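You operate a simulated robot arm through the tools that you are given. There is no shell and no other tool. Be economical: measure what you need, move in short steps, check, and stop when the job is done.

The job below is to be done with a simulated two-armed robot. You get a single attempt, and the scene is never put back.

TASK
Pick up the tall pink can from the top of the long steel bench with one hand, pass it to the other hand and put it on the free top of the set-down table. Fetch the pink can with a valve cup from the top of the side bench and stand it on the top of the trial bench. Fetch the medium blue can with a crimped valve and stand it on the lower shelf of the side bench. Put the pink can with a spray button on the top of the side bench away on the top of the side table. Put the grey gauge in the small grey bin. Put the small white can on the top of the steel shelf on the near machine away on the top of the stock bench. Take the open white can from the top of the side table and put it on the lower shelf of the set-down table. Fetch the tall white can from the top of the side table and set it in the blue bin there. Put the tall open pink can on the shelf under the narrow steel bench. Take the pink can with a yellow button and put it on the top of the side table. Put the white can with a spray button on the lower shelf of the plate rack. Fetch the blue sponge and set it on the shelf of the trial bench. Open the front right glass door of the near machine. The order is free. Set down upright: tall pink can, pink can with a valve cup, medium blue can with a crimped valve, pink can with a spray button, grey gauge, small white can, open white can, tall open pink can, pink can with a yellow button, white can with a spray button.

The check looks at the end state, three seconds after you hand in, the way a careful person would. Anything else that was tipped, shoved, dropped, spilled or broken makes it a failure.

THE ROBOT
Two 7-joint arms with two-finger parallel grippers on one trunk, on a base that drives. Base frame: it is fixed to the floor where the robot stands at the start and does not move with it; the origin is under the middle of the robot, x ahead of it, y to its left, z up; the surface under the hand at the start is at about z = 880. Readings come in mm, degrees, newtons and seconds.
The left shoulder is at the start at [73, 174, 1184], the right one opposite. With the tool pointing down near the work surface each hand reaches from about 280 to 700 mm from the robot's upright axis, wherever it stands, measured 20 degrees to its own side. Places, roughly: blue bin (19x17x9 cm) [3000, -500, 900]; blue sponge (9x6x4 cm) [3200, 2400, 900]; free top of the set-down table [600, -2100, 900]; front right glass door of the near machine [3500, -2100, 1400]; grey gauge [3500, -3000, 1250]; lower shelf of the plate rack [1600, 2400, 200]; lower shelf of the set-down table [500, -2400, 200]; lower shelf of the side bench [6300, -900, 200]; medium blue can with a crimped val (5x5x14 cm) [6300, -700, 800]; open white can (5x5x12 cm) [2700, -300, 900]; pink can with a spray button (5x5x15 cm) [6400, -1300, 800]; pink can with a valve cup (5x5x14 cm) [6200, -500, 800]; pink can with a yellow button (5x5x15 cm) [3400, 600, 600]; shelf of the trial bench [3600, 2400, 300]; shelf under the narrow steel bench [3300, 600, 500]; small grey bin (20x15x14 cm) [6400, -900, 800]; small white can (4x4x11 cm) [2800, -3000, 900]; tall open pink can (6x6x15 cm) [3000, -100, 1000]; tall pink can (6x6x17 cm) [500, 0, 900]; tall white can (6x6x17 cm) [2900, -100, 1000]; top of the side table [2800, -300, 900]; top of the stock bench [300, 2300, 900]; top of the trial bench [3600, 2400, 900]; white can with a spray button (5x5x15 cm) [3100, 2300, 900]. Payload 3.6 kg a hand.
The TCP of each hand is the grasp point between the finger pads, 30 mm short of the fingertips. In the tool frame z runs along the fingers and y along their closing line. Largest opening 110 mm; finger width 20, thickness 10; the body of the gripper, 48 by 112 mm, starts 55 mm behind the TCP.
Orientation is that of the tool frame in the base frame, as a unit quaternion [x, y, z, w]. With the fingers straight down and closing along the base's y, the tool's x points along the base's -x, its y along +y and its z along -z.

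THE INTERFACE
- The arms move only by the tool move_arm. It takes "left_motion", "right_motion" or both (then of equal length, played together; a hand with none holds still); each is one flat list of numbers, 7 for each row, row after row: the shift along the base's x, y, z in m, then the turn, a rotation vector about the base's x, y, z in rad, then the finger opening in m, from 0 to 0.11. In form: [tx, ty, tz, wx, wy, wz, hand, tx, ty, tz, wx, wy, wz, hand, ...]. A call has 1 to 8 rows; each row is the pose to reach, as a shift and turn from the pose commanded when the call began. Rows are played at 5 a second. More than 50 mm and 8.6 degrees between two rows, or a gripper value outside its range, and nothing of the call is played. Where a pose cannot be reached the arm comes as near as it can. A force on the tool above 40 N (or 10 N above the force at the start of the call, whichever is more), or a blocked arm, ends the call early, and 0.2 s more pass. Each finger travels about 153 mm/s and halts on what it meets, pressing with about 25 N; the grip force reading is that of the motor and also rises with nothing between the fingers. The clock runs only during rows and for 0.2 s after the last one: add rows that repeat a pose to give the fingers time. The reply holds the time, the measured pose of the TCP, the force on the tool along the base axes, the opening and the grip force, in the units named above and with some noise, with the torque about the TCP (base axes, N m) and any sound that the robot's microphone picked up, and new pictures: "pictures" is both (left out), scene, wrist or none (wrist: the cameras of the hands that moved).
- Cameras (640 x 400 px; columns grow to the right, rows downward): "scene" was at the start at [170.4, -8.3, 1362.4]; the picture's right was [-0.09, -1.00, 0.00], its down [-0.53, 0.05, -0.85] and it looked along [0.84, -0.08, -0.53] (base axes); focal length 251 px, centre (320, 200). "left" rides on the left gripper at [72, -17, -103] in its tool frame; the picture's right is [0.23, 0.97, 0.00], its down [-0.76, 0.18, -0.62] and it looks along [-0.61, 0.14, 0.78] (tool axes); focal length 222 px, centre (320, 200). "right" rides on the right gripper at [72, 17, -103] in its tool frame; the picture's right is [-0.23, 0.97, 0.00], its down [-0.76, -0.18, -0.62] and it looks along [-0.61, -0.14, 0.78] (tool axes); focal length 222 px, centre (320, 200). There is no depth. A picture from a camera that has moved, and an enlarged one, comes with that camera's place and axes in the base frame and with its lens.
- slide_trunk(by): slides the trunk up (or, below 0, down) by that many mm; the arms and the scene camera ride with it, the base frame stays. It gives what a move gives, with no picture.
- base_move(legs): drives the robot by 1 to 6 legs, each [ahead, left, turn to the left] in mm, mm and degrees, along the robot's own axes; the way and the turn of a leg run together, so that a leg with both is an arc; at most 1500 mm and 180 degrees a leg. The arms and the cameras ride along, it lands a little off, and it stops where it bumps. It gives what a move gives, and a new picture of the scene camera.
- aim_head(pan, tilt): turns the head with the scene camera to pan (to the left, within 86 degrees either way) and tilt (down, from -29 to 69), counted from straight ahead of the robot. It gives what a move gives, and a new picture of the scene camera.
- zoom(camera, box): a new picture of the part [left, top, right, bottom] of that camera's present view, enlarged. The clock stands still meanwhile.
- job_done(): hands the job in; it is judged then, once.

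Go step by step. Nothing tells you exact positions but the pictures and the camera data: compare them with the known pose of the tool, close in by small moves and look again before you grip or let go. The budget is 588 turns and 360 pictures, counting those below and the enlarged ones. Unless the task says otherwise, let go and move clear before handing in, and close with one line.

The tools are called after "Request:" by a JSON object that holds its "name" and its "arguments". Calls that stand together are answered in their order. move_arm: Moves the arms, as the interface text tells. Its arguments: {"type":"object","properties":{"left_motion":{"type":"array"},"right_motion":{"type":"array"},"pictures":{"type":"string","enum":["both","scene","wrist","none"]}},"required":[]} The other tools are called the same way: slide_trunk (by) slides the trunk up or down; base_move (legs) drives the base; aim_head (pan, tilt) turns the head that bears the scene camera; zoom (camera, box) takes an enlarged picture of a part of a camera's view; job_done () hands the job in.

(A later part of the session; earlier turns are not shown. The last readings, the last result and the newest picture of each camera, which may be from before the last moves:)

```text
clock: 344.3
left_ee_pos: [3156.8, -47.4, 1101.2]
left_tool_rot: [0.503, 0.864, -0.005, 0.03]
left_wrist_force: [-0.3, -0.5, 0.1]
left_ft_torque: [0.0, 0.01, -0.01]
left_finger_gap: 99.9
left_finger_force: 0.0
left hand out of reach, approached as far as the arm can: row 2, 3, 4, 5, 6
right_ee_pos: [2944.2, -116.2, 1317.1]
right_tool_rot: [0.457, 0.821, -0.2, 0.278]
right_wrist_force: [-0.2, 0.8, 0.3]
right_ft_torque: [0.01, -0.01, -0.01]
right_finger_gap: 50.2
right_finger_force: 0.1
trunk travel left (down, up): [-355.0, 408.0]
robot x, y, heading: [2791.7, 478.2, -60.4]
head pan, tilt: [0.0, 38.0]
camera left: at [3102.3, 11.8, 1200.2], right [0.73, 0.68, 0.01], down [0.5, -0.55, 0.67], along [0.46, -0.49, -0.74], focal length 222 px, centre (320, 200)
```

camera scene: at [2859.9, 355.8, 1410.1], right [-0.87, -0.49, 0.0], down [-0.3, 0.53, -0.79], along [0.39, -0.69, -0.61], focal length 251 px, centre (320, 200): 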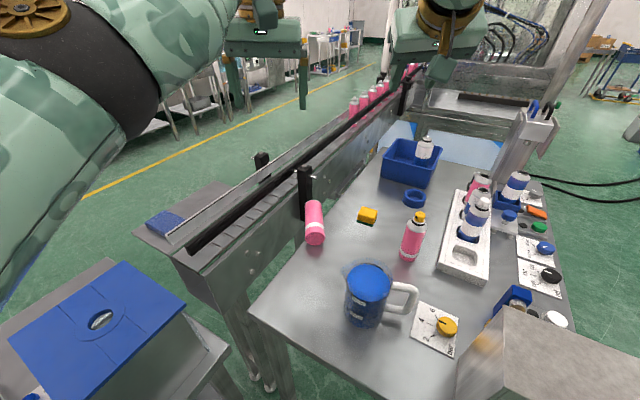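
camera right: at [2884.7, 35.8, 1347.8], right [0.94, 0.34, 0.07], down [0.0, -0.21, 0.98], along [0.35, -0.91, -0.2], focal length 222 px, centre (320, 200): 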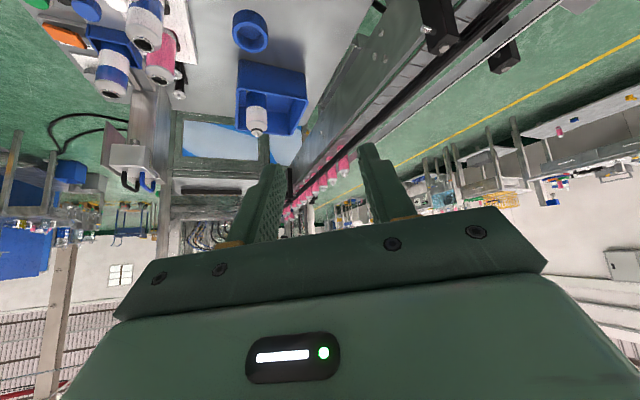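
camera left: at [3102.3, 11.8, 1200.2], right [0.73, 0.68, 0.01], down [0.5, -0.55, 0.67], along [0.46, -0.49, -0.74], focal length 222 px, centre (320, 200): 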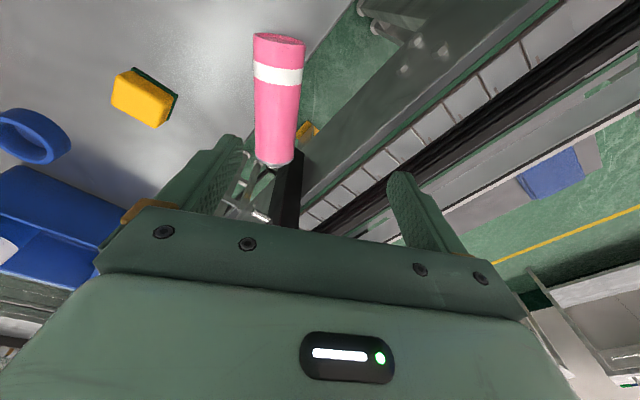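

Request:
{"name": "move_arm", "arguments": {"left_motion": [-0.008, -0.02, -0.03, 0, 0, 0, 0.1, -0.016, -0.04, -0.06, 0, 0, 0, 0.1, -0.017, -0.056, -0.1, 0, 0, 0, 0.1], "pictures": "wrist"}}

```text
clock: 345.1
left_ee_pos: [3153.8, -50.8, 1041.8]
left_tool_rot: [0.503, 0.864, -0.003, 0.031]
left_wrist_force: [-0.1, -0.1, -0.3]
left_ft_torque: [0.0, -0.02, 0.0]
left_finger_gap: 99.9
left_finger_force: 0.1
left hand out of reach, approached as far as the arm can: row 1, 2, 3
right_ee_pos: [2946.4, -117.1, 1317.1]
right_tool_rot: [0.458, 0.82, -0.201, 0.278]
right_wrist_force: [0.8, 0.4, -1.0]
right_ft_torque: [0.01, -0.01, 0.02]
right_finger_gap: 50.2
right_finger_force: 0.1
trunk travel left (down, up): [-355.0, 408.0]
robot x, y, heading: [2786.1, 483.7, -60.6]
head pan, tilt: [0.0, 38.0]
camera left: at [3098.9, 7.6, 1140.0], right [0.73, 0.68, 0.01], down [0.5, -0.55, 0.67], along [0.46, -0.49, -0.74], focal length 222 px, centre (320, 200)
```

left: 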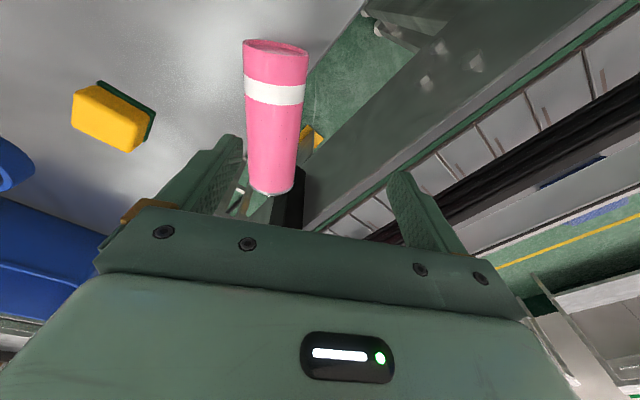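

The left is at its reach limit with the trunk this high. I'll raise the hand, lower the trunk 110 mm, and try again.

Request:
{"name": "move_arm", "arguments": {"left_motion": [0, 0, 0.045, 0, 0, 0, 0.1, 0, 0, 0.09, 0, 0, 0, 0.1, 0, 0, 0.135, 0, 0, 0, 0.1, 0, 0, 0.17, 0, 0, 0, 0.1], "right_motion": [0, 0, 0.03, 0, 0, 0, 0.05, 0, 0, 0.06, 0, 0, 0, 0.05, 0, 0, 0.09, 0, 0, 0, 0.05, 0, 0, 0.1, 0, 0, 0, 0.05], "pictures": "none"}}

Request:
{"name": "slide_trunk", "arguments": {"by": -110}}

```text
clock: 346.1
left_ee_pos: [3171.6, -32.1, 1182.2]
left_tool_rot: [0.501, 0.865, -0.004, 0.03]
left_wrist_force: [-0.4, 0.4, 0.3]
left_ft_torque: [-0.01, 0.02, 0.04]
left_finger_gap: 99.8
left_finger_force: 0.0
left hand out of reach, approached as far as the arm can: row 2, 3, 4
right_ee_pos: [2944.8, -114.9, 1416.7]
right_tool_rot: [0.458, 0.82, -0.201, 0.278]
right_wrist_force: [0.0, 0.7, -0.8]
right_ft_torque: [-0.03, 0.01, 0.01]
right_finger_gap: 50.0
right_finger_force: 0.0
trunk travel left (down, up): [-355.0, 408.0]
robot x, y, heading: [2788.8, 479.8, -60.3]
head pan, tilt: [0.0, 38.0]
```

```text
clock: 347.5
left_ee_pos: [3180.1, -54.7, 1013.4]
left_tool_rot: [0.502, 0.864, 0.021, -0.012]
left_wrist_force: [-0.4, 0.4, -0.1]
left_ft_torque: [0.02, 0.0, 0.02]
left_finger_gap: 100.0
left_finger_force: 0.1
right_ee_pos: [2945.0, -116.0, 1308.0]
right_tool_rot: [0.458, 0.82, -0.201, 0.279]
right_wrist_force: [0.2, 0.1, 0.5]
right_ft_torque: [-0.02, 0.0, -0.03]
right_finger_gap: 49.8
right_finger_force: 0.1
trunk travel left (down, up): [-245.0, 518.0]
robot x, y, heading: [2788.3, 477.8, -60.4]
head pan, tilt: [0.0, 38.0]
```

Request:
{"name": "move_arm", "arguments": {"left_motion": [-0.02, -0.024, 0, 0, 0, 0, 0.1, -0.04, -0.048, 0, 0, 0, 0, 0.1], "pictures": "wrist"}}

```text
clock: 348.1
left_ee_pos: [3171.9, -57.8, 1009.4]
left_tool_rot: [0.502, 0.865, 0.021, -0.012]
left_wrist_force: [0.4, -0.1, 0.7]
left_ft_torque: [0.02, 0.02, -0.01]
left_finger_gap: 99.9
left_finger_force: 0.1
left hand out of reach, approached as far as the arm can: row 1, 2
right_ee_pos: [2945.0, -116.4, 1307.4]
right_tool_rot: [0.458, 0.82, -0.201, 0.279]
right_wrist_force: [-0.4, -0.4, 0.0]
right_ft_torque: [0.03, -0.02, -0.04]
right_finger_gap: 50.2
right_finger_force: 0.1
trunk travel left (down, up): [-245.0, 518.0]
robot x, y, heading: [2787.5, 476.4, -60.5]
head pan, tilt: [0.0, 38.0]
camera left: at [3122.8, -8.4, 1116.2], right [0.73, 0.68, 0.03], down [0.53, -0.6, 0.6], along [0.42, -0.42, -0.8], focal length 222 px, centre (320, 200)
```

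left: 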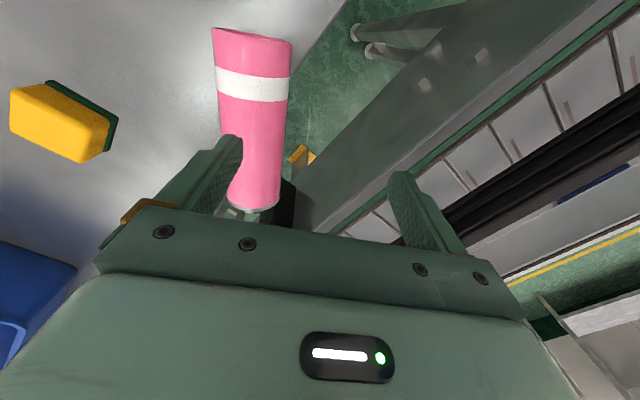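

I'll shift the base 30 mm to the right and tip the hand 15° forward to reach.

Request:
{"name": "base_move", "arguments": {"legs": [[0, -32, 0]]}}

Request:
{"name": "move_arm", "arguments": {"left_motion": [-0.002, -0.01, 0, -0.113, -0.064, 0, 0.1, -0.004, -0.02, 0, -0.226, -0.127, 0, 0.1, -0.006, -0.03, 0, -0.226, -0.127, 0, 0.1], "pictures": "wrist"}}

```text
clock: 348.9
left_ee_pos: [3144.6, -74.6, 1009.9]
left_tool_rot: [0.503, 0.864, 0.022, -0.012]
left_wrist_force: [-0.6, -0.4, -0.7]
left_ft_torque: [0.03, -0.01, -0.04]
left_finger_gap: 100.1
left_finger_force: 0.2
right_ee_pos: [2915.1, -133.2, 1307.1]
right_tool_rot: [0.458, 0.82, -0.2, 0.279]
right_wrist_force: [-1.6, -0.8, -0.1]
right_ft_torque: [0.05, -0.04, 0.01]
right_finger_gap: 50.1
right_finger_force: 0.1
trunk travel left (down, up): [-245.0, 518.0]
robot x, y, heading: [2761.4, 461.7, -60.2]
head pan, tilt: [0.0, 38.0]
camera scene: at [2855.1, 296.5, 1297.0], right [-0.87, -0.49, 0.0], down [-0.3, 0.54, -0.79], along [0.39, -0.69, -0.62], focal length 251 px, centre (320, 200)
```

scene: 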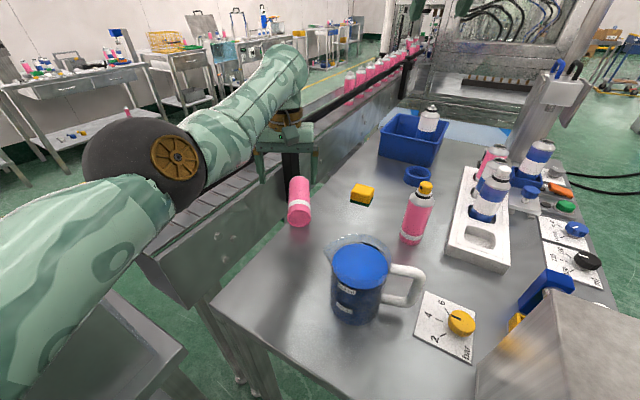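

```text
clock: 349.8
left_ee_pos: [3146.6, -119.8, 1012.0]
left_tool_rot: [0.498, 0.86, -0.044, 0.1]
left_wrist_force: [-0.2, -0.5, -0.2]
left_ft_torque: [-0.01, -0.03, 0.0]
left_finger_gap: 100.0
left_finger_force: 0.1
left hand out of reach, approached as far as the arm can: row 1, 2, 3
right_ee_pos: [2917.5, -131.9, 1306.8]
right_tool_rot: [0.459, 0.819, -0.201, 0.279]
right_wrist_force: [0.1, -1.2, -0.2]
right_ft_torque: [-0.02, 0.01, -0.01]
right_finger_gap: 50.1
right_finger_force: 0.0
trunk travel left (down, up): [-245.0, 518.0]
robot x, y, heading: [2762.7, 464.1, -60.4]
head pan, tilt: [0.0, 38.0]
camera left: at [3084.0, -48.4, 1097.3], right [0.73, 0.68, -0.03], down [0.44, -0.45, 0.78], along [0.52, -0.58, -0.63], focal length 222 px, centre (320, 200)
```

left: 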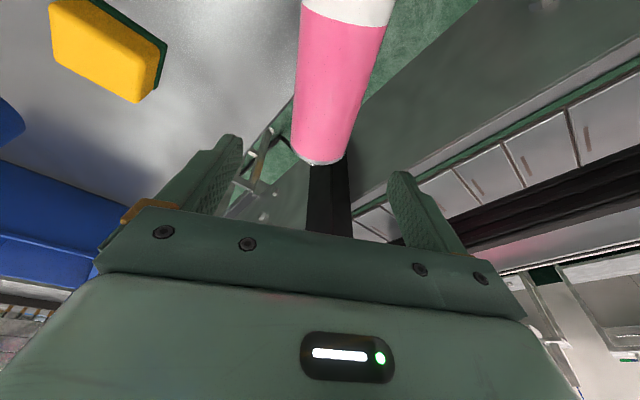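

Now the hand is over the can. I'll narrow the opening to 72 mm and descend around it.

Request:
{"name": "move_arm", "arguments": {"left_motion": [0.004, 0.003, -0.02, 0, 0, 0, 0.072, 0.007, 0.005, -0.045, 0, 0, 0, 0.072, 0.007, 0.005, -0.065, 0, 0, 0, 0.072], "pictures": "wrist"}}

```text
clock: 350.6
left_ee_pos: [3152.4, -122.5, 946.9]
left_tool_rot: [0.499, 0.86, -0.043, 0.099]
left_wrist_force: [-1.3, -0.6, 1.1]
left_ft_torque: [0.05, 0.02, 0.0]
left_finger_gap: 72.2
left_finger_force: 0.0
left hand out of reach, approached as far as the arm can: row 2, 3
right_ee_pos: [2918.0, -131.7, 1306.8]
right_tool_rot: [0.458, 0.82, -0.2, 0.278]
right_wrist_force: [-0.6, -0.4, -0.2]
right_ft_torque: [0.0, -0.01, 0.02]
right_finger_gap: 50.0
right_finger_force: 0.1
trunk travel left (down, up): [-245.0, 518.0]
robot x, y, heading: [2761.4, 463.7, -60.4]
head pan, tilt: [0.0, 38.0]
camera left: at [3090.8, -51.5, 1032.2], right [0.73, 0.68, -0.03], down [0.44, -0.45, 0.78], along [0.51, -0.58, -0.63], focal length 222 px, centre (320, 200)
```

left: 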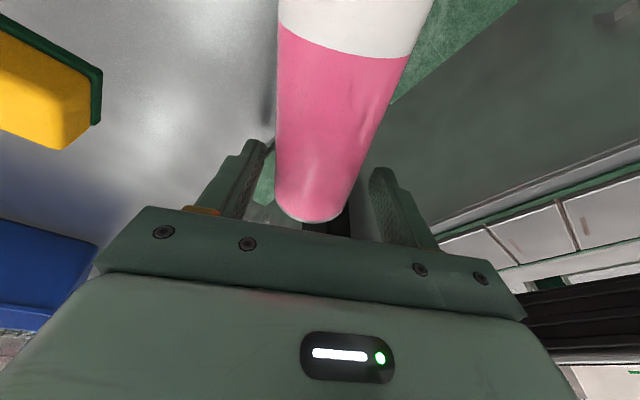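

Request:
{"name": "move_arm", "arguments": {"left_motion": [0.003, 0.003, 0, 0, 0, 0, 0.076, 0.004, 0.003, -0.012, 0, 0, 0, 0.076, 0.004, 0.003, -0.026, 0, 0, 0, 0.076, 0.004, 0.003, -0.026, 0, 0, 0, 0.055, 0.004, 0.003, -0.026, 0, 0, 0, 0.045, 0.004, 0.003, -0.026, 0, 0, 0, 0.045], "pictures": "wrist"}}

```text
clock: 351.6
left_ee_pos: [3154.2, -126.4, 932.6]
left_tool_rot: [0.497, 0.86, -0.054, 0.104]
left_wrist_force: [-7.3, -1.4, 16.1]
left_ft_torque: [-0.17, 0.67, -0.06]
left_finger_gap: 52.3
left_finger_force: 7.5
right_ee_pos: [2915.7, -129.8, 1307.1]
right_tool_rot: [0.459, 0.82, -0.201, 0.278]
right_wrist_force: [0.6, 0.3, -0.4]
right_ft_torque: [-0.02, 0.02, 0.02]
right_finger_gap: 50.0
right_finger_force: 0.1
trunk travel left (down, up): [-245.0, 518.0]
robot x, y, heading: [2760.8, 463.8, -60.8]
head pan, tilt: [0.0, 38.0]
stopped in row 5 (left hand): the force on the tool passed its limit at 41 N (the readings are from after the stop); the commanded pose is now the measured one
camera left: at [3092.5, -52.6, 1015.5], right [0.73, 0.68, -0.04], down [0.44, -0.43, 0.79], along [0.51, -0.6, -0.62], focal length 222 px, centre (320, 200)
```

left: 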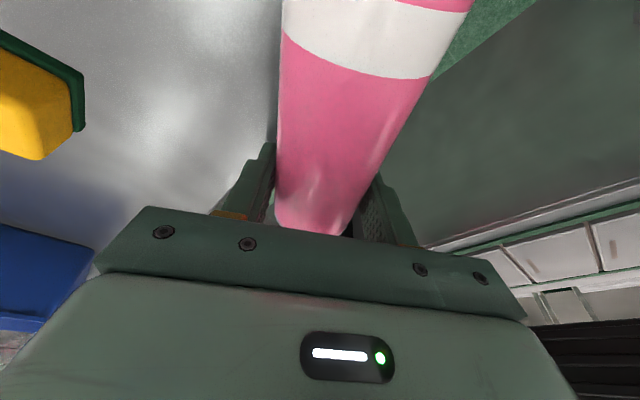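

Fingers are around it but something stopped the descent. I'll close firmly here and test by lifting slightly.

Request:
{"name": "move_arm", "arguments": {"left_motion": [0, 0, 0.001, 0, 0, 0, 0.045, 0, 0, 0.002, 0, 0, 0, 0.045, 0, 0, 0.003, 0, 0, 0, 0.045], "pictures": "none"}}

Request:
{"name": "move_arm", "arguments": {"left_motion": [0, 0, 0.01, 0, 0, 0, 0.045, -0.003, 0.003, 0.025, 0, 0, 0, 0.045, -0.006, 0.006, 0.045, 0, 0, 0, 0.045], "pictures": "wrist"}}

```text
clock: 352.4
left_ee_pos: [3154.7, -125.3, 932.5]
left_tool_rot: [0.498, 0.859, -0.051, 0.103]
left_wrist_force: [-3.7, -3.3, 11.9]
left_ft_torque: [-0.26, 0.45, 0.03]
left_finger_gap: 51.9
left_finger_force: 25.7
right_ee_pos: [2914.2, -132.1, 1308.3]
right_tool_rot: [0.459, 0.819, -0.201, 0.279]
right_wrist_force: [0.2, -0.5, -0.3]
right_ft_torque: [-0.01, -0.02, -0.05]
right_finger_gap: 50.1
right_finger_force: 0.1
trunk travel left (down, up): [-245.0, 518.0]
robot x, y, heading: [2756.5, 465.2, -60.6]
head pan, tilt: [0.0, 38.0]
```

```text
clock: 353.2
left_ee_pos: [3152.6, -123.8, 976.6]
left_tool_rot: [0.498, 0.859, -0.049, 0.102]
left_wrist_force: [0.7, 0.5, -0.1]
left_ft_torque: [-0.03, 0.01, -0.01]
left_finger_gap: 51.7
left_finger_force: 24.6
left hand out of reach, approached as far as the arm can: row 2, 3
right_ee_pos: [2916.8, -132.6, 1307.0]
right_tool_rot: [0.459, 0.819, -0.201, 0.278]
right_wrist_force: [0.1, 0.5, -0.2]
right_ft_torque: [-0.01, -0.01, 0.02]
right_finger_gap: 50.0
right_finger_force: 0.1
trunk travel left (down, up): [-245.0, 518.0]
robot x, y, heading: [2763.1, 461.1, -60.7]
head pan, tilt: [0.0, 38.0]
camera left: at [3090.4, -52.1, 1061.0], right [0.73, 0.68, -0.03], down [0.44, -0.44, 0.78], along [0.51, -0.59, -0.62], focal length 222 px, centre (320, 200)
```

left: 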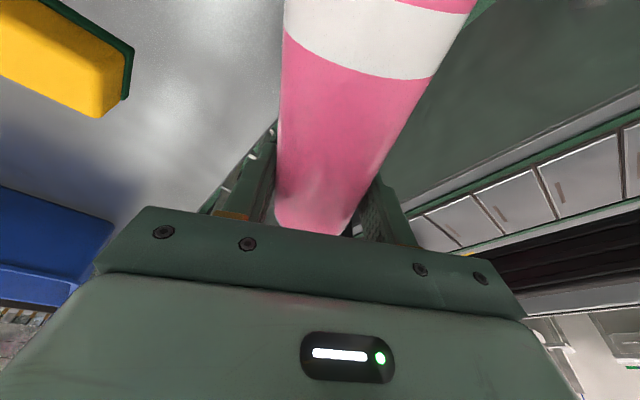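

Lifted. I'll raise the trunk to carry it clear, then back away from the table.

Request:
{"name": "slide_trunk", "arguments": {"by": 150}}

Request:
{"name": "base_move", "arguments": {"legs": [[-350, 0, 0]]}}

```text
clock: 354.9
left_ee_pos: [3137.0, -99.3, 1201.8]
left_tool_rot: [0.494, 0.852, -0.08, 0.152]
left_wrist_force: [0.1, -0.2, -0.3]
left_ft_torque: [-0.04, 0.02, -0.02]
left_finger_gap: 51.6
left_finger_force: 24.5
right_ee_pos: [2916.8, -133.6, 1457.3]
right_tool_rot: [0.46, 0.819, -0.201, 0.277]
right_wrist_force: [-0.4, -0.4, -0.5]
right_ft_torque: [-0.05, 0.04, 0.01]
right_finger_gap: 50.1
right_finger_force: 0.1
trunk travel left (down, up): [-395.0, 368.0]
robot x, y, heading: [2766.9, 462.6, -60.6]
head pan, tilt: [0.0, 38.0]
```

```text
clock: 357.2
left_ee_pos: [2959.5, 211.6, 1202.5]
left_tool_rot: [0.495, 0.851, -0.081, 0.153]
left_wrist_force: [-0.7, -0.5, -1.0]
left_ft_torque: [-0.02, -0.03, -0.01]
left_finger_gap: 51.6
left_finger_force: 25.6
right_ee_pos: [2739.1, 179.7, 1457.3]
right_tool_rot: [0.46, 0.818, -0.202, 0.279]
right_wrist_force: [-0.1, -0.1, 0.3]
right_ft_torque: [0.0, 0.03, 0.01]
right_finger_gap: 49.8
right_finger_force: 0.1
trunk travel left (down, up): [-395.0, 368.0]
robot x, y, heading: [2591.5, 774.7, -60.7]
head pan, tilt: [0.0, 38.0]
camera scene: at [2652.6, 659.2, 1449.9], right [-0.87, -0.49, 0.0], down [-0.3, 0.54, -0.79], along [0.38, -0.69, -0.62], focal length 251 px, centre (320, 200)
```

scene: 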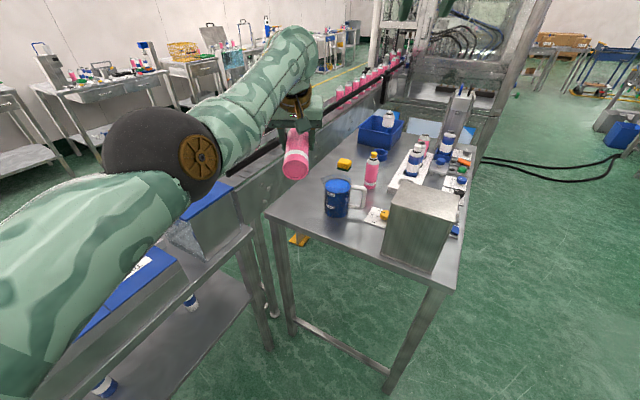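

The can is safely held. I'll back into open floor and face the narrow bench before turning it upright.

Request:
{"name": "base_move", "arguments": {"legs": [[-350, 0, 0], [0, 0, 60.7]]}}

Request:
{"name": "move_arm", "arguments": {"left_motion": [0, 0, -0.01, 0, -0.146, 0, 0.045, 0, 0, -0.02, 0, -0.292, 0, 0.045, 0, 0, -0.03, 0, -0.437, 0, 0.045, 0, 0, -0.04, 0, -0.583, 0, 0.045, 0, 0, -0.05, 0, -0.729, 0, 0.045, 0, 0, -0.06, 0, -0.875, 0, 0.045, 0, 0, -0.07, 0, -1.02, 0, 0.045, 0, 0, -0.08, 0, -1.166, 0, 0.045], "pictures": "scene"}}

```text
clock: 362.2
left_ee_pos: [3087.9, 1138.8, 1202.7]
left_tool_rot: [-0.005, 0.985, 0.008, 0.173]
left_wrist_force: [0.1, 0.5, -0.5]
left_ft_torque: [0.02, -0.05, 0.03]
left_finger_gap: 51.6
left_finger_force: 24.4
right_ee_pos: [3007.3, 930.9, 1456.7]
right_tool_rot: [-0.017, 0.939, -0.033, 0.342]
right_wrist_force: [-0.3, 0.1, -0.4]
right_ft_torque: [-0.04, 0.03, -0.02]
right_finger_gap: 50.0
right_finger_force: 0.0
trunk travel left (down, up): [-395.0, 368.0]
robot x, y, heading: [2411.6, 1085.0, 0.2]
head pan, tilt: [0.0, 38.0]
camera scene: at [2546.2, 1087.6, 1449.9], right [0.0, -1.0, 0.0], down [-0.62, 0.0, -0.79], along [0.79, 0.0, -0.62], focal length 251 px, centre (320, 200)
```

scene: 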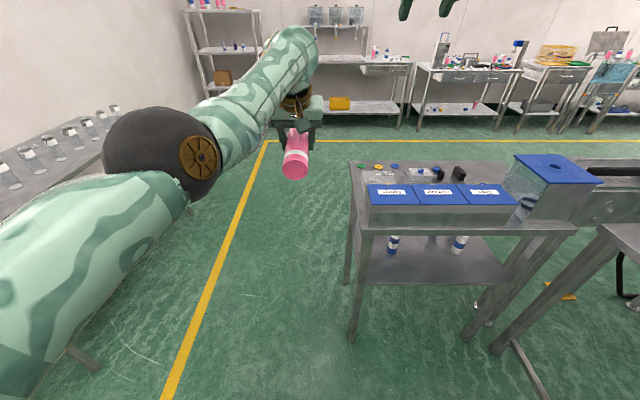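

```text
clock: 364.0
left_ee_pos: [3179.6, 1120.0, 1080.8]
left_tool_rot: [-0.007, 0.727, 0.003, 0.687]
left_wrist_force: [0.2, 0.6, -0.6]
left_ft_torque: [0.0, 0.01, -0.02]
left_finger_gap: 51.6
left_finger_force: 24.7
left hand out of reach, approached as far as the arm can: row 1, 2, 3, 4, 5, 6, 7, 8
right_ee_pos: [3006.6, 932.3, 1456.5]
right_tool_rot: [-0.019, 0.939, -0.033, 0.342]
right_wrist_force: [0.2, -0.3, 0.2]
right_ft_torque: [0.01, -0.02, -0.02]
right_finger_gap: 50.0
right_finger_force: 0.1
trunk travel left (down, up): [-395.0, 368.0]
robot x, y, heading: [2410.2, 1086.2, 0.0]
head pan, tilt: [0.0, 38.0]
camera scene: at [2546.8, 1088.8, 1449.8], right [0.0, -1.0, 0.0], down [-0.62, 0.0, -0.79], along [0.79, 0.0, -0.62], focal length 251 px, centre (320, 200)
```

scene: 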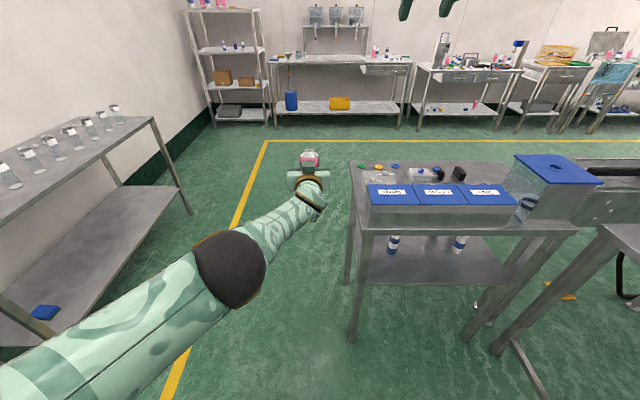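

The hand is level; the can needs about 17° more. I'll pitch up the rest and check the can's uprightness.

Request:
{"name": "move_arm", "arguments": {"left_motion": [0, 0, 0, 0, -0.1, 0, 0.045, 0, 0, 0, 0, -0.2, 0, 0.045, 0, 0, 0, 0, -0.295, 0, 0.045], "pictures": "wrist"}}

Request:
{"name": "zoom", "arguments": {"camera": "scene", "box": [240, 110, 400, 210]}}

```text
clock: 364.8
left_ee_pos: [3159.4, 1124.9, 1096.2]
left_tool_rot: [-0.01, 0.618, 0.003, 0.786]
left_wrist_force: [-0.1, -0.1, -1.4]
left_ft_torque: [0.01, 0.0, 0.0]
left_finger_gap: 51.3
left_finger_force: 24.8
left hand out of reach, approached as far as the arm can: row 1, 2, 3
right_ee_pos: [3006.2, 931.2, 1457.4]
right_tool_rot: [-0.018, 0.939, -0.032, 0.342]
right_wrist_force: [0.4, -0.2, 0.4]
right_ft_torque: [0.01, 0.0, -0.03]
right_finger_gap: 50.3
right_finger_force: 0.0
trunk travel left (down, up): [-395.0, 368.0]
robot x, y, heading: [2412.5, 1087.1, 0.2]
head pan, tilt: [0.0, 38.0]
camera left: at [3077.4, 1105.7, 1001.9], right [0.04, 0.97, -0.23], down [-0.79, 0.17, 0.59], along [0.61, 0.16, 0.77], focal length 222 px, centre (320, 200)
```

left: 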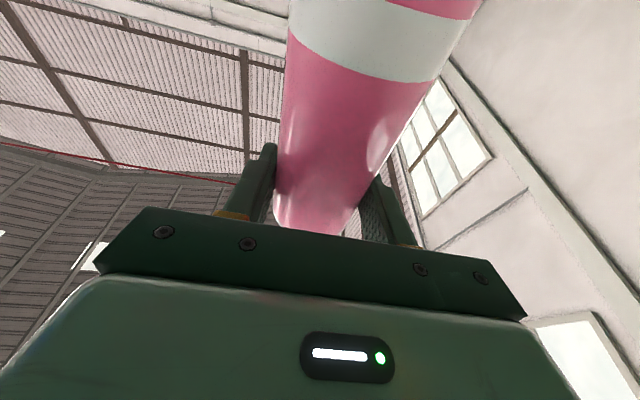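

```text
4.00 times, centred on (320, 160) of scene
camera zoom: at [2546.0, 1087.2, 1449.9], right [0.0, -1.0, 0.0], down [-0.62, 0.0, -0.79], along [0.79, 0.0, -0.62], focal length 1004 px, centre (320, 360)
```

zoom: 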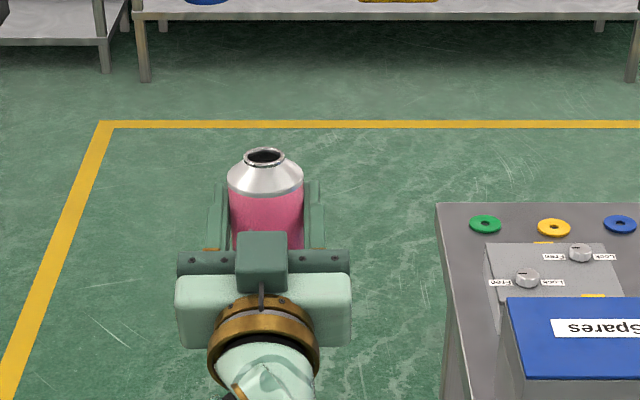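

The can is upright with the hand pitched 13° up. I'll back off 200, strafe in front of the narrow bench and lower the trunk.

Request:
{"name": "base_move", "arguments": {"legs": [[-220, 0, 0], [0, -545, 0]]}}

Request:
{"name": "slide_trunk", "arguments": {"by": -250}}

```text
clock: 369.3
left_ee_pos: [2938.8, 559.2, 1095.6]
left_tool_rot: [-0.005, 0.617, -0.003, 0.787]
left_wrist_force: [0.6, 0.0, -1.0]
left_ft_torque: [0.01, -0.03, 0.05]
left_finger_gap: 51.0
left_finger_force: 24.8
right_ee_pos: [2782.0, 367.6, 1456.7]
right_tool_rot: [-0.01, 0.939, -0.035, 0.341]
right_wrist_force: [-0.6, 0.0, 0.8]
right_ft_torque: [0.03, -0.02, 0.02]
right_finger_gap: 50.3
right_finger_force: 0.0
trunk travel left (down, up): [-395.0, 368.0]
robot x, y, heading: [2188.6, 534.5, -0.9]
head pan, tilt: [0.0, 38.0]
camera scene: at [2324.5, 531.1, 1449.9], right [-0.02, -1.0, 0.0], down [-0.62, 0.01, -0.79], along [0.79, -0.01, -0.62], focal length 251 px, centre (320, 200)
```

scene: 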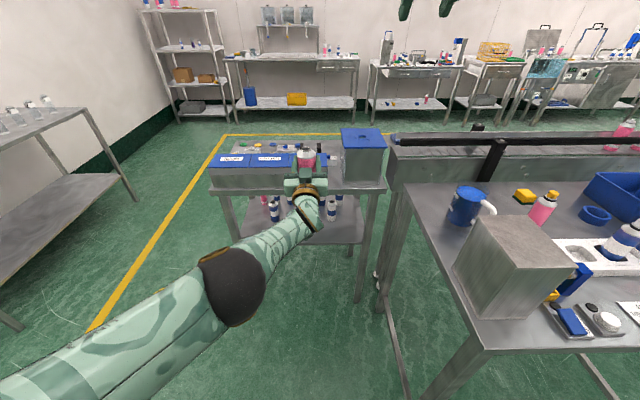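

```text
clock: 371.8
left_ee_pos: [2958.7, 557.9, 676.6]
left_tool_rot: [-0.003, 0.709, -0.002, 0.706]
left_wrist_force: [0.6, -0.5, -1.4]
left_ft_torque: [0.02, 0.0, -0.03]
left_finger_gap: 51.5
left_finger_force: 24.8
right_ee_pos: [2782.2, 367.6, 1207.7]
right_tool_rot: [-0.01, 0.939, -0.035, 0.343]
right_wrist_force: [-0.1, 0.2, 0.1]
right_ft_torque: [-0.03, 0.03, 0.01]
right_finger_gap: 49.9
right_finger_force: 0.0
trunk travel left (down, up): [-145.0, 618.0]
robot x, y, heading: [2190.3, 533.0, -1.1]
head pan, tilt: [0.0, 38.0]
```

Request:
{"name": "move_arm", "arguments": {"left_motion": [0, 0.012, -0.01, 0, -0.12, 0, 0.045, 0, 0.025, -0.02, 0, -0.237, 0, 0.045, 0, 0.035, -0.03, 0, -0.237, 0, 0.045], "pictures": "scene"}}

```text
clock: 372.6
left_ee_pos: [2925.4, 579.0, 674.4]
left_tool_rot: [-0.003, 0.62, -0.002, 0.785]
left_wrist_force: [0.2, 0.6, -0.2]
left_ft_torque: [0.01, 0.0, 0.02]
left_finger_gap: 51.3
left_finger_force: 25.4
left hand out of reach, approached as far as the arm can: row 1, 2, 3
right_ee_pos: [2782.3, 367.2, 1207.4]
right_tool_rot: [-0.009, 0.939, -0.036, 0.341]
right_wrist_force: [0.0, 0.3, 0.5]
right_ft_torque: [0.01, -0.02, 0.01]
right_finger_gap: 50.2
right_finger_force: 0.0
trunk travel left (down, up): [-145.0, 618.0]
robot x, y, heading: [2191.8, 534.8, -0.6]
head pan, tilt: [0.0, 38.0]
camera scene: at [2436.7, 529.6, 1192.3], right [-0.02, -1.0, 0.0], down [-0.62, 0.01, -0.79], along [0.79, -0.01, -0.62], focal length 251 px, centre (320, 200)
```

scene: 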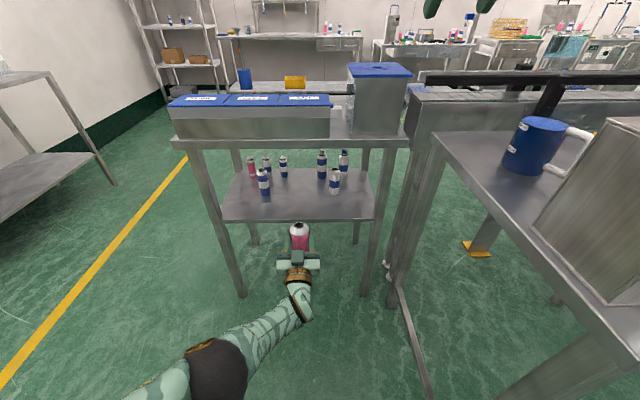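

Good posture. I'll lower the arm in front of the shelf to just above placing height.

Request:
{"name": "move_arm", "arguments": {"left_motion": [0, 0.005, -0.02, 0, 0, 0, 0.045, 0, 0.01, -0.04, 0, 0, 0, 0.045], "pictures": "wrist"}}

```text
clock: 373.2
left_ee_pos: [2921.8, 583.9, 667.6]
left_tool_rot: [-0.003, 0.62, -0.002, 0.784]
left_wrist_force: [-0.3, -0.9, -0.6]
left_ft_torque: [0.02, 0.02, 0.01]
left_finger_gap: 51.2
left_finger_force: 25.0
left hand out of reach, approached as far as the arm can: row 1, 2
right_ee_pos: [2783.2, 367.3, 1207.2]
right_tool_rot: [-0.01, 0.939, -0.035, 0.341]
right_wrist_force: [0.5, -0.5, -0.3]
right_ft_torque: [-0.02, 0.02, 0.0]
right_finger_gap: 50.1
right_finger_force: 0.0
trunk travel left (down, up): [-145.0, 618.0]
robot x, y, heading: [2193.6, 534.5, -1.0]
head pan, tilt: [0.0, 38.0]
camera left: at [2838.1, 566.5, 573.8], right [0.05, 0.97, -0.23], down [-0.78, 0.18, 0.6], along [0.62, 0.15, 0.77], focal length 222 px, centre (320, 200)
```

left: 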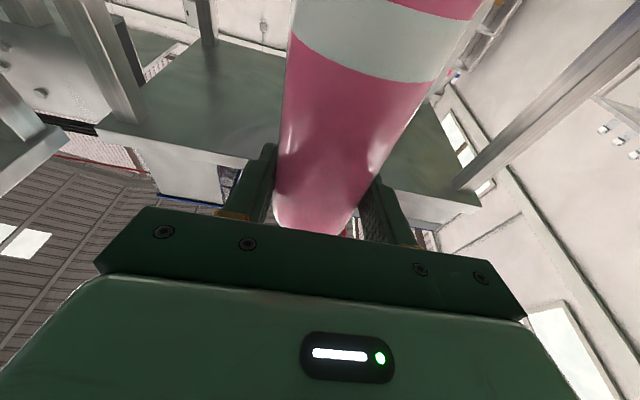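

Request:
{"name": "slide_trunk", "arguments": {"by": -50}}

```text
clock: 374.2
left_ee_pos: [2916.8, 581.8, 575.7]
left_tool_rot: [-0.004, 0.647, 0.0, 0.762]
left_wrist_force: [0.3, -0.2, 0.0]
left_ft_torque: [0.0, 0.02, -0.03]
left_finger_gap: 51.3
left_finger_force: 24.4
right_ee_pos: [2781.0, 368.6, 1159.1]
right_tool_rot: [-0.01, 0.939, -0.036, 0.342]
right_wrist_force: [-0.3, 0.7, 0.0]
right_ft_torque: [0.03, 0.02, 0.02]
right_finger_gap: 50.1
right_finger_force: 0.1
trunk travel left (down, up): [-95.0, 668.0]
robot x, y, heading: [2187.5, 535.5, -1.2]
head pan, tilt: [0.0, 38.0]
```

Request:
{"name": "move_arm", "arguments": {"left_motion": [0, 0.005, 0.03, 0, -0.035, 0, 0.045, 0, 0.01, 0.062, 0, -0.075, 0, 0.045], "pictures": "none"}}

```text
clock: 374.8
left_ee_pos: [2915.3, 594.3, 638.1]
left_tool_rot: [-0.003, 0.618, 0.0, 0.786]
left_wrist_force: [0.3, 0.1, -0.8]
left_ft_torque: [0.01, 0.0, -0.01]
left_finger_gap: 51.6
left_finger_force: 24.9
right_ee_pos: [2782.8, 366.9, 1157.1]
right_tool_rot: [-0.01, 0.939, -0.036, 0.341]
right_wrist_force: [0.7, -0.1, 0.4]
right_ft_torque: [-0.01, -0.01, 0.0]
right_finger_gap: 49.9
right_finger_force: 0.1
trunk travel left (down, up): [-95.0, 668.0]
robot x, y, heading: [2188.0, 532.9, -1.0]
head pan, tilt: [0.0, 38.0]
```

Request:
{"name": "base_move", "arguments": {"legs": [[285, 0, 0.5]]}}

Request:
{"name": "aim_head", "arguments": {"pan": -5, "tilt": 62}}

```text
clock: 376.7
left_ee_pos: [3196.9, 595.8, 643.9]
left_tool_rot: [-0.008, 0.615, -0.004, 0.789]
left_wrist_force: [-23.1, -0.4, 15.4]
left_ft_torque: [-0.14, 3.22, 0.03]
left_finger_gap: 51.1
left_finger_force: 24.8
right_ee_pos: [3059.6, 375.8, 1162.4]
right_tool_rot: [-0.012, 0.938, -0.041, 0.345]
right_wrist_force: [-0.2, -0.1, 0.5]
right_ft_torque: [-0.02, -0.02, -0.02]
right_finger_gap: 50.3
right_finger_force: 0.0
trunk travel left (down, up): [-95.0, 668.0]
robot x, y, heading: [2477.0, 531.9, -0.6]
head pan, tilt: [0.0, 38.0]
camera scene: at [2745.0, 536.9, 1141.0], right [-0.01, -1.0, 0.01], down [-0.61, 0.0, -0.79], along [0.79, -0.02, -0.61], focal length 251 px, centre (320, 200)
```

scene: 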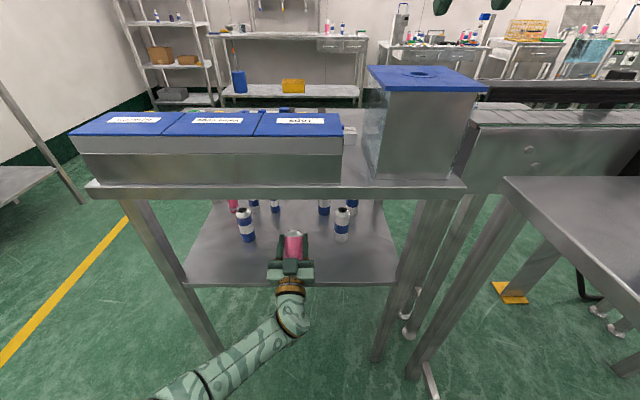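

```text
clock: 377.6
left_ee_pos: [3195.4, 595.4, 645.4]
left_tool_rot: [-0.008, 0.615, -0.005, 0.789]
left_wrist_force: [-19.4, 0.7, 14.5]
left_ft_torque: [0.03, 2.72, -0.04]
left_finger_gap: 51.1
left_finger_force: 25.1
right_ee_pos: [3060.8, 376.8, 1163.0]
right_tool_rot: [-0.014, 0.938, -0.041, 0.345]
right_wrist_force: [0.0, 0.5, 0.5]
right_ft_torque: [0.01, -0.01, 0.0]
right_finger_gap: 50.0
right_finger_force: 0.0
trunk travel left (down, up): [-95.0, 668.0]
robot x, y, heading: [2471.3, 531.8, -0.7]
head pan, tilt: [-5.0, 62.0]
camera scene: at [2722.9, 531.2, 1109.0], right [-0.1, -0.99, 0.01], down [-0.88, 0.08, -0.48], along [0.47, -0.06, -0.88], focal length 251 px, centre (320, 200)
```

scene: 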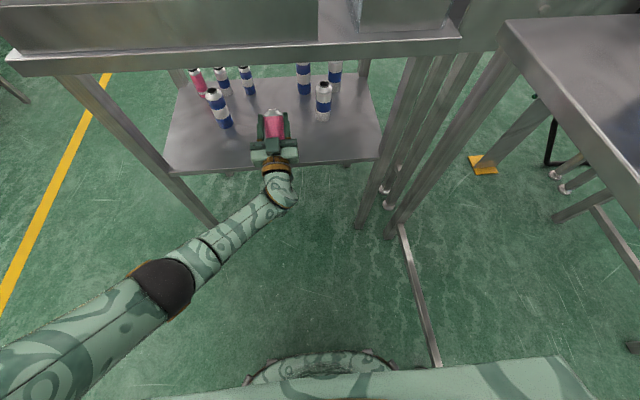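

My wrist-camera box is touching the shelf's front edge. I'll back off 14 mm right away; the can can still stand fully on the front strip and I can nudge it inward afterwards.

Request:
{"name": "base_move", "arguments": {"legs": [[-14, 0, 0]]}}

Request:
{"name": "zoom", "arguments": {"camera": "scene", "box": [200, 60, 360, 180]}}

```text
clock: 378.4
left_ee_pos: [3187.1, 599.3, 636.1]
left_tool_rot: [-0.009, 0.619, -0.003, 0.785]
left_wrist_force: [-11.0, 4.4, 15.8]
left_ft_torque: [0.43, 1.63, -0.17]
left_finger_gap: 51.2
left_finger_force: 24.8
right_ee_pos: [3058.0, 378.5, 1156.7]
right_tool_rot: [-0.015, 0.94, -0.04, 0.339]
right_wrist_force: [0.7, -0.4, -0.6]
right_ft_torque: [-0.02, 0.0, -0.02]
right_finger_gap: 50.0
right_finger_force: 0.0
trunk travel left (down, up): [-95.0, 668.0]
robot x, y, heading: [2461.8, 529.1, -0.4]
head pan, tilt: [-5.0, 62.0]
camera scene: at [2719.5, 532.7, 1105.8], right [-0.1, -1.0, 0.01], down [-0.88, 0.08, -0.47], along [0.46, -0.06, -0.88], focal length 251 px, centre (320, 200)
```

scene: 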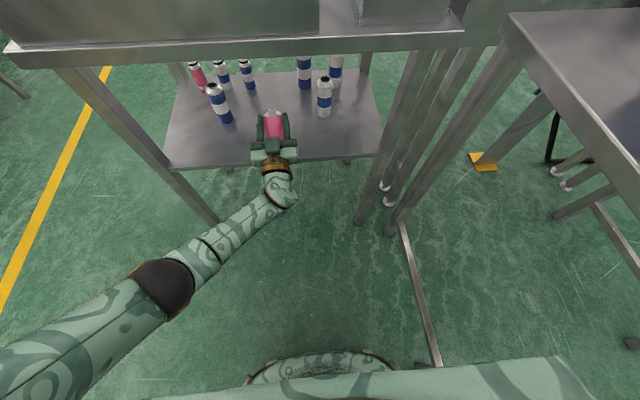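

```text
3.33 times, centred on (280, 120) of scene
camera zoom: at [2719.5, 532.7, 1105.8], right [-0.1, -1.0, 0.01], down [-0.88, 0.08, -0.47], along [0.46, -0.06, -0.88], focal length 836 px, centre (453, 467)
```

zoom: 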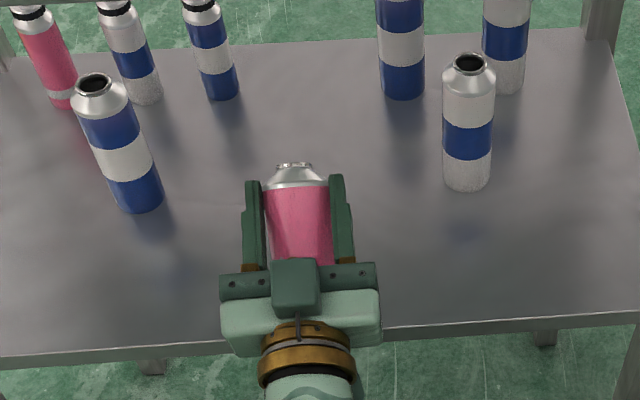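

Request:
{"name": "move_arm", "arguments": {"left_motion": [0, 0, 0.012, 0, 0, 0, 0.045, -0.004, 0, 0.025, 0, 0, 0, 0.045], "pictures": "wrist"}}

```text
clock: 379.0
left_ee_pos: [3184.2, 600.5, 662.2]
left_tool_rot: [-0.009, 0.618, -0.001, 0.786]
left_wrist_force: [0.2, 0.0, -0.2]
left_ft_torque: [-0.02, -0.05, 0.01]
left_finger_gap: 51.2
left_finger_force: 25.3
right_ee_pos: [3058.1, 379.6, 1155.9]
right_tool_rot: [-0.016, 0.94, -0.039, 0.339]
right_wrist_force: [0.4, 0.0, -0.3]
right_ft_torque: [0.0, 0.01, 0.03]
right_finger_gap: 50.1
right_finger_force: 0.1
trunk travel left (down, up): [-95.0, 668.0]
robot x, y, heading: [2458.8, 532.9, -0.1]
head pan, tilt: [-5.0, 62.0]
camera left: at [3101.4, 581.5, 568.7], right [0.05, 0.97, -0.24], down [-0.79, 0.18, 0.59], along [0.62, 0.16, 0.77], focal length 222 px, centre (320, 200)
```

left: 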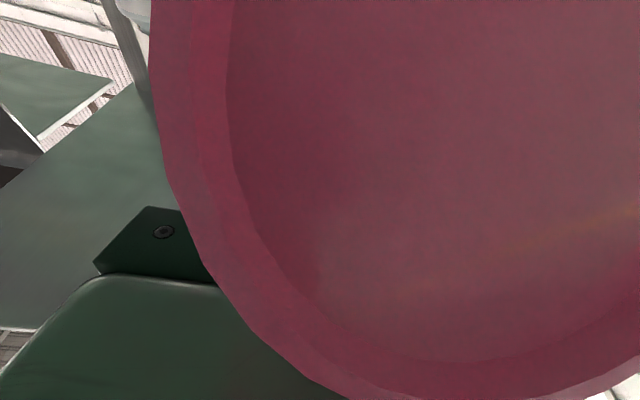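

The can's bottom caught the shelf edge and it pivoted ~38° in my grip (the grip is 105 mm above the bottom). I'll back off, raise to the bench-top edge and push its plain open top gently against that edge to swing it upright.

Request:
{"name": "base_move", "arguments": {"legs": [[-150, 0, 0]]}}

Request:
{"name": "slide_trunk", "arguments": {"by": 110}}

Request:
{"name": "aim_head", "arguments": {"pan": 0, "tilt": 45}}

```text
clock: 379.8
left_ee_pos: [3163.5, 609.7, 668.6]
left_tool_rot: [-0.013, 0.616, 0.007, 0.788]
left_wrist_force: [0.2, 0.3, -0.8]
left_ft_torque: [0.0, 0.0, 0.02]
left_finger_gap: 50.9
left_finger_force: 25.7
right_ee_pos: [3037.6, 389.0, 1160.2]
right_tool_rot: [-0.027, 0.938, -0.038, 0.343]
right_wrist_force: [-0.5, -0.1, 0.4]
right_ft_torque: [0.0, 0.0, 0.02]
right_finger_gap: 50.3
right_finger_force: 0.1
trunk travel left (down, up): [-95.0, 668.0]
robot x, y, heading: [2448.0, 531.4, 0.5]
head pan, tilt: [-5.0, 62.0]
stopped in leg 1: the robot was blocked; the commanded pose is now the measured one
camera scene: at [2702.7, 531.8, 1106.6], right [-0.08, -1.0, 0.01], down [-0.88, 0.06, -0.47], along [0.47, -0.04, -0.88], focal length 251 px, centre (320, 200)
```

scene: 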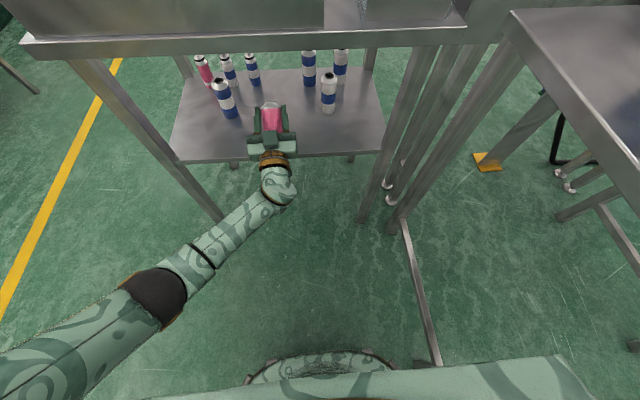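

```text
clock: 381.2
left_ee_pos: [3162.1, 602.3, 778.4]
left_tool_rot: [-0.009, 0.616, 0.008, 0.788]
left_wrist_force: [0.1, -0.8, -0.9]
left_ft_torque: [-0.03, -0.05, 0.01]
left_finger_gap: 51.2
left_finger_force: 24.9
right_ee_pos: [3038.1, 376.5, 1267.9]
right_tool_rot: [-0.023, 0.938, -0.033, 0.344]
right_wrist_force: [0.1, 0.3, 0.0]
right_ft_torque: [0.01, -0.01, 0.01]
right_finger_gap: 50.0
right_finger_force: 0.0
trunk travel left (down, up): [-205.0, 558.0]
robot x, y, heading: [2443.1, 522.3, 0.5]
head pan, tilt: [-5.0, 62.0]
```

```text
clock: 382.0
left_ee_pos: [3162.7, 601.0, 778.8]
left_tool_rot: [-0.009, 0.615, 0.008, 0.789]
left_wrist_force: [0.4, 0.0, 0.0]
left_ft_torque: [0.02, -0.05, 0.03]
left_finger_gap: 50.9
left_finger_force: 24.8
right_ee_pos: [3035.7, 376.4, 1268.1]
right_tool_rot: [-0.023, 0.938, -0.034, 0.344]
right_wrist_force: [-0.3, -0.2, -0.9]
right_ft_torque: [0.02, -0.03, -0.01]
right_finger_gap: 50.1
right_finger_force: 0.1
trunk travel left (down, up): [-205.0, 558.0]
robot x, y, heading: [2442.5, 526.9, 0.4]
head pan, tilt: [0.0, 45.0]
camera scene: at [2653.5, 527.9, 1245.2], right [0.01, -1.0, 0.0], down [-0.71, 0.0, -0.71], along [0.71, 0.0, -0.71], focal length 251 px, centre (320, 200)
```

scene: 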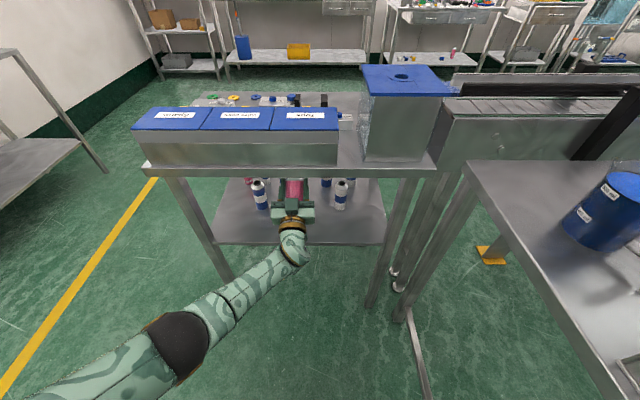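

Request:
{"name": "base_move", "arguments": {"legs": [[-100, 0, 0]]}}

```text
clock: 383.1
left_ee_pos: [3063.9, 601.2, 779.9]
left_tool_rot: [-0.008, 0.614, 0.006, 0.789]
left_wrist_force: [-0.3, 0.3, 0.2]
left_ft_torque: [0.02, -0.02, 0.02]
left_finger_gap: 51.0
left_finger_force: 25.0
right_ee_pos: [2936.3, 375.6, 1270.5]
right_tool_rot: [-0.022, 0.938, -0.035, 0.344]
right_wrist_force: [-1.1, 0.3, -0.5]
right_ft_torque: [-0.02, 0.03, -0.02]
right_finger_gap: 50.1
right_finger_force: 0.1
trunk travel left (down, up): [-205.0, 558.0]
robot x, y, heading: [2346.7, 525.7, 0.1]
head pan, tilt: [0.0, 45.0]
camera scene: at [2553.6, 527.2, 1245.5], right [0.01, -1.0, 0.0], down [-0.71, 0.0, -0.71], along [0.71, 0.0, -0.71], focal length 251 px, centre (320, 200)
```

scene: 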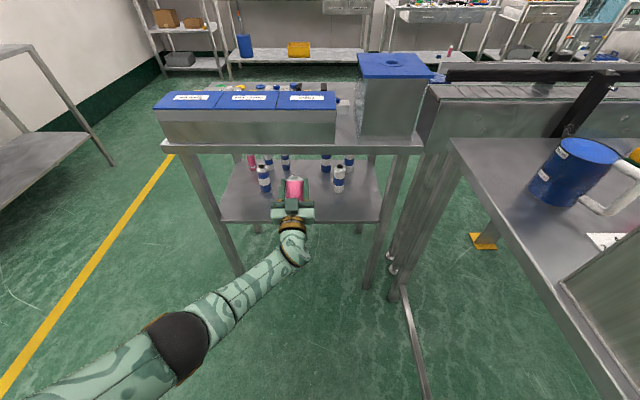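

Request:
{"name": "base_move", "arguments": {"legs": [[-70, 0, 0]]}}

Request:
{"name": "move_arm", "arguments": {"left_motion": [0, 0, 0.025, 0, 0, 0, 0.045, 0, 0, 0.045, 0, 0, 0, 0.045], "pictures": "none"}}

Request:
{"name": "zoom", "arguments": {"camera": "scene", "box": [220, 110, 380, 230]}}

```text
clock: 384.1
left_ee_pos: [2997.3, 600.4, 779.6]
left_tool_rot: [-0.009, 0.614, 0.008, 0.789]
left_wrist_force: [-0.3, 0.0, -1.0]
left_ft_torque: [-0.01, 0.0, 0.0]
left_finger_gap: 51.0
left_finger_force: 25.3
right_ee_pos: [2868.1, 375.5, 1269.0]
right_tool_rot: [-0.022, 0.937, -0.034, 0.346]
right_wrist_force: [-0.1, 0.8, -0.6]
right_ft_torque: [-0.04, -0.01, -0.01]
right_finger_gap: 50.0
right_finger_force: 0.0
trunk travel left (down, up): [-205.0, 558.0]
robot x, y, heading: [2277.0, 526.6, 0.5]
head pan, tilt: [0.0, 45.0]
camera scene: at [2485.9, 527.0, 1245.6], right [0.01, -1.0, 0.0], down [-0.71, 0.0, -0.71], along [0.71, 0.0, -0.71], focal length 251 px, centre (320, 200)
```

scene: 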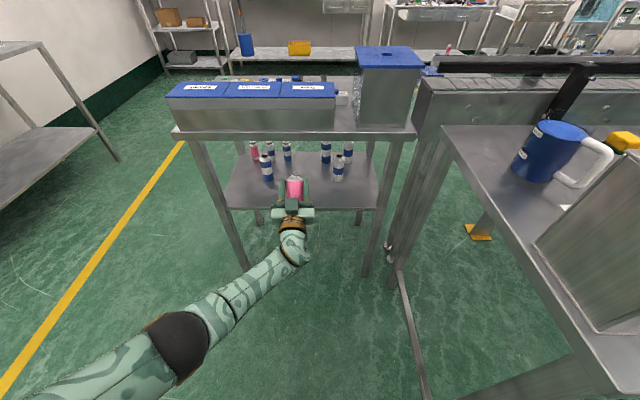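

```text
clock: 384.8
left_ee_pos: [2998.7, 599.9, 824.7]
left_tool_rot: [-0.01, 0.615, 0.008, 0.788]
left_wrist_force: [-0.6, 0.3, -0.7]
left_ft_torque: [-0.01, -0.03, 0.02]
left_finger_gap: 51.1
left_finger_force: 25.5
right_ee_pos: [2871.5, 375.0, 1268.7]
right_tool_rot: [-0.022, 0.938, -0.034, 0.344]
right_wrist_force: [0.0, 1.0, -0.3]
right_ft_torque: [-0.03, 0.0, -0.01]
right_finger_gap: 50.0
right_finger_force: 0.0
trunk travel left (down, up): [-205.0, 558.0]
robot x, y, heading: [2280.0, 522.5, 0.5]
head pan, tilt: [0.0, 45.0]
```

```text
3.33 times, centred on (300, 170) of scene
camera zoom: at [2487.6, 526.9, 1245.2], right [0.01, -1.0, 0.0], down [-0.71, 0.0, -0.71], along [0.71, 0.0, -0.71], focal length 836 px, centre (387, 300)
```

zoom: 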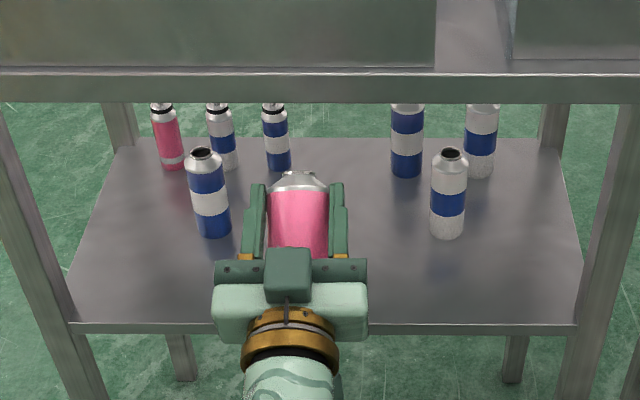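

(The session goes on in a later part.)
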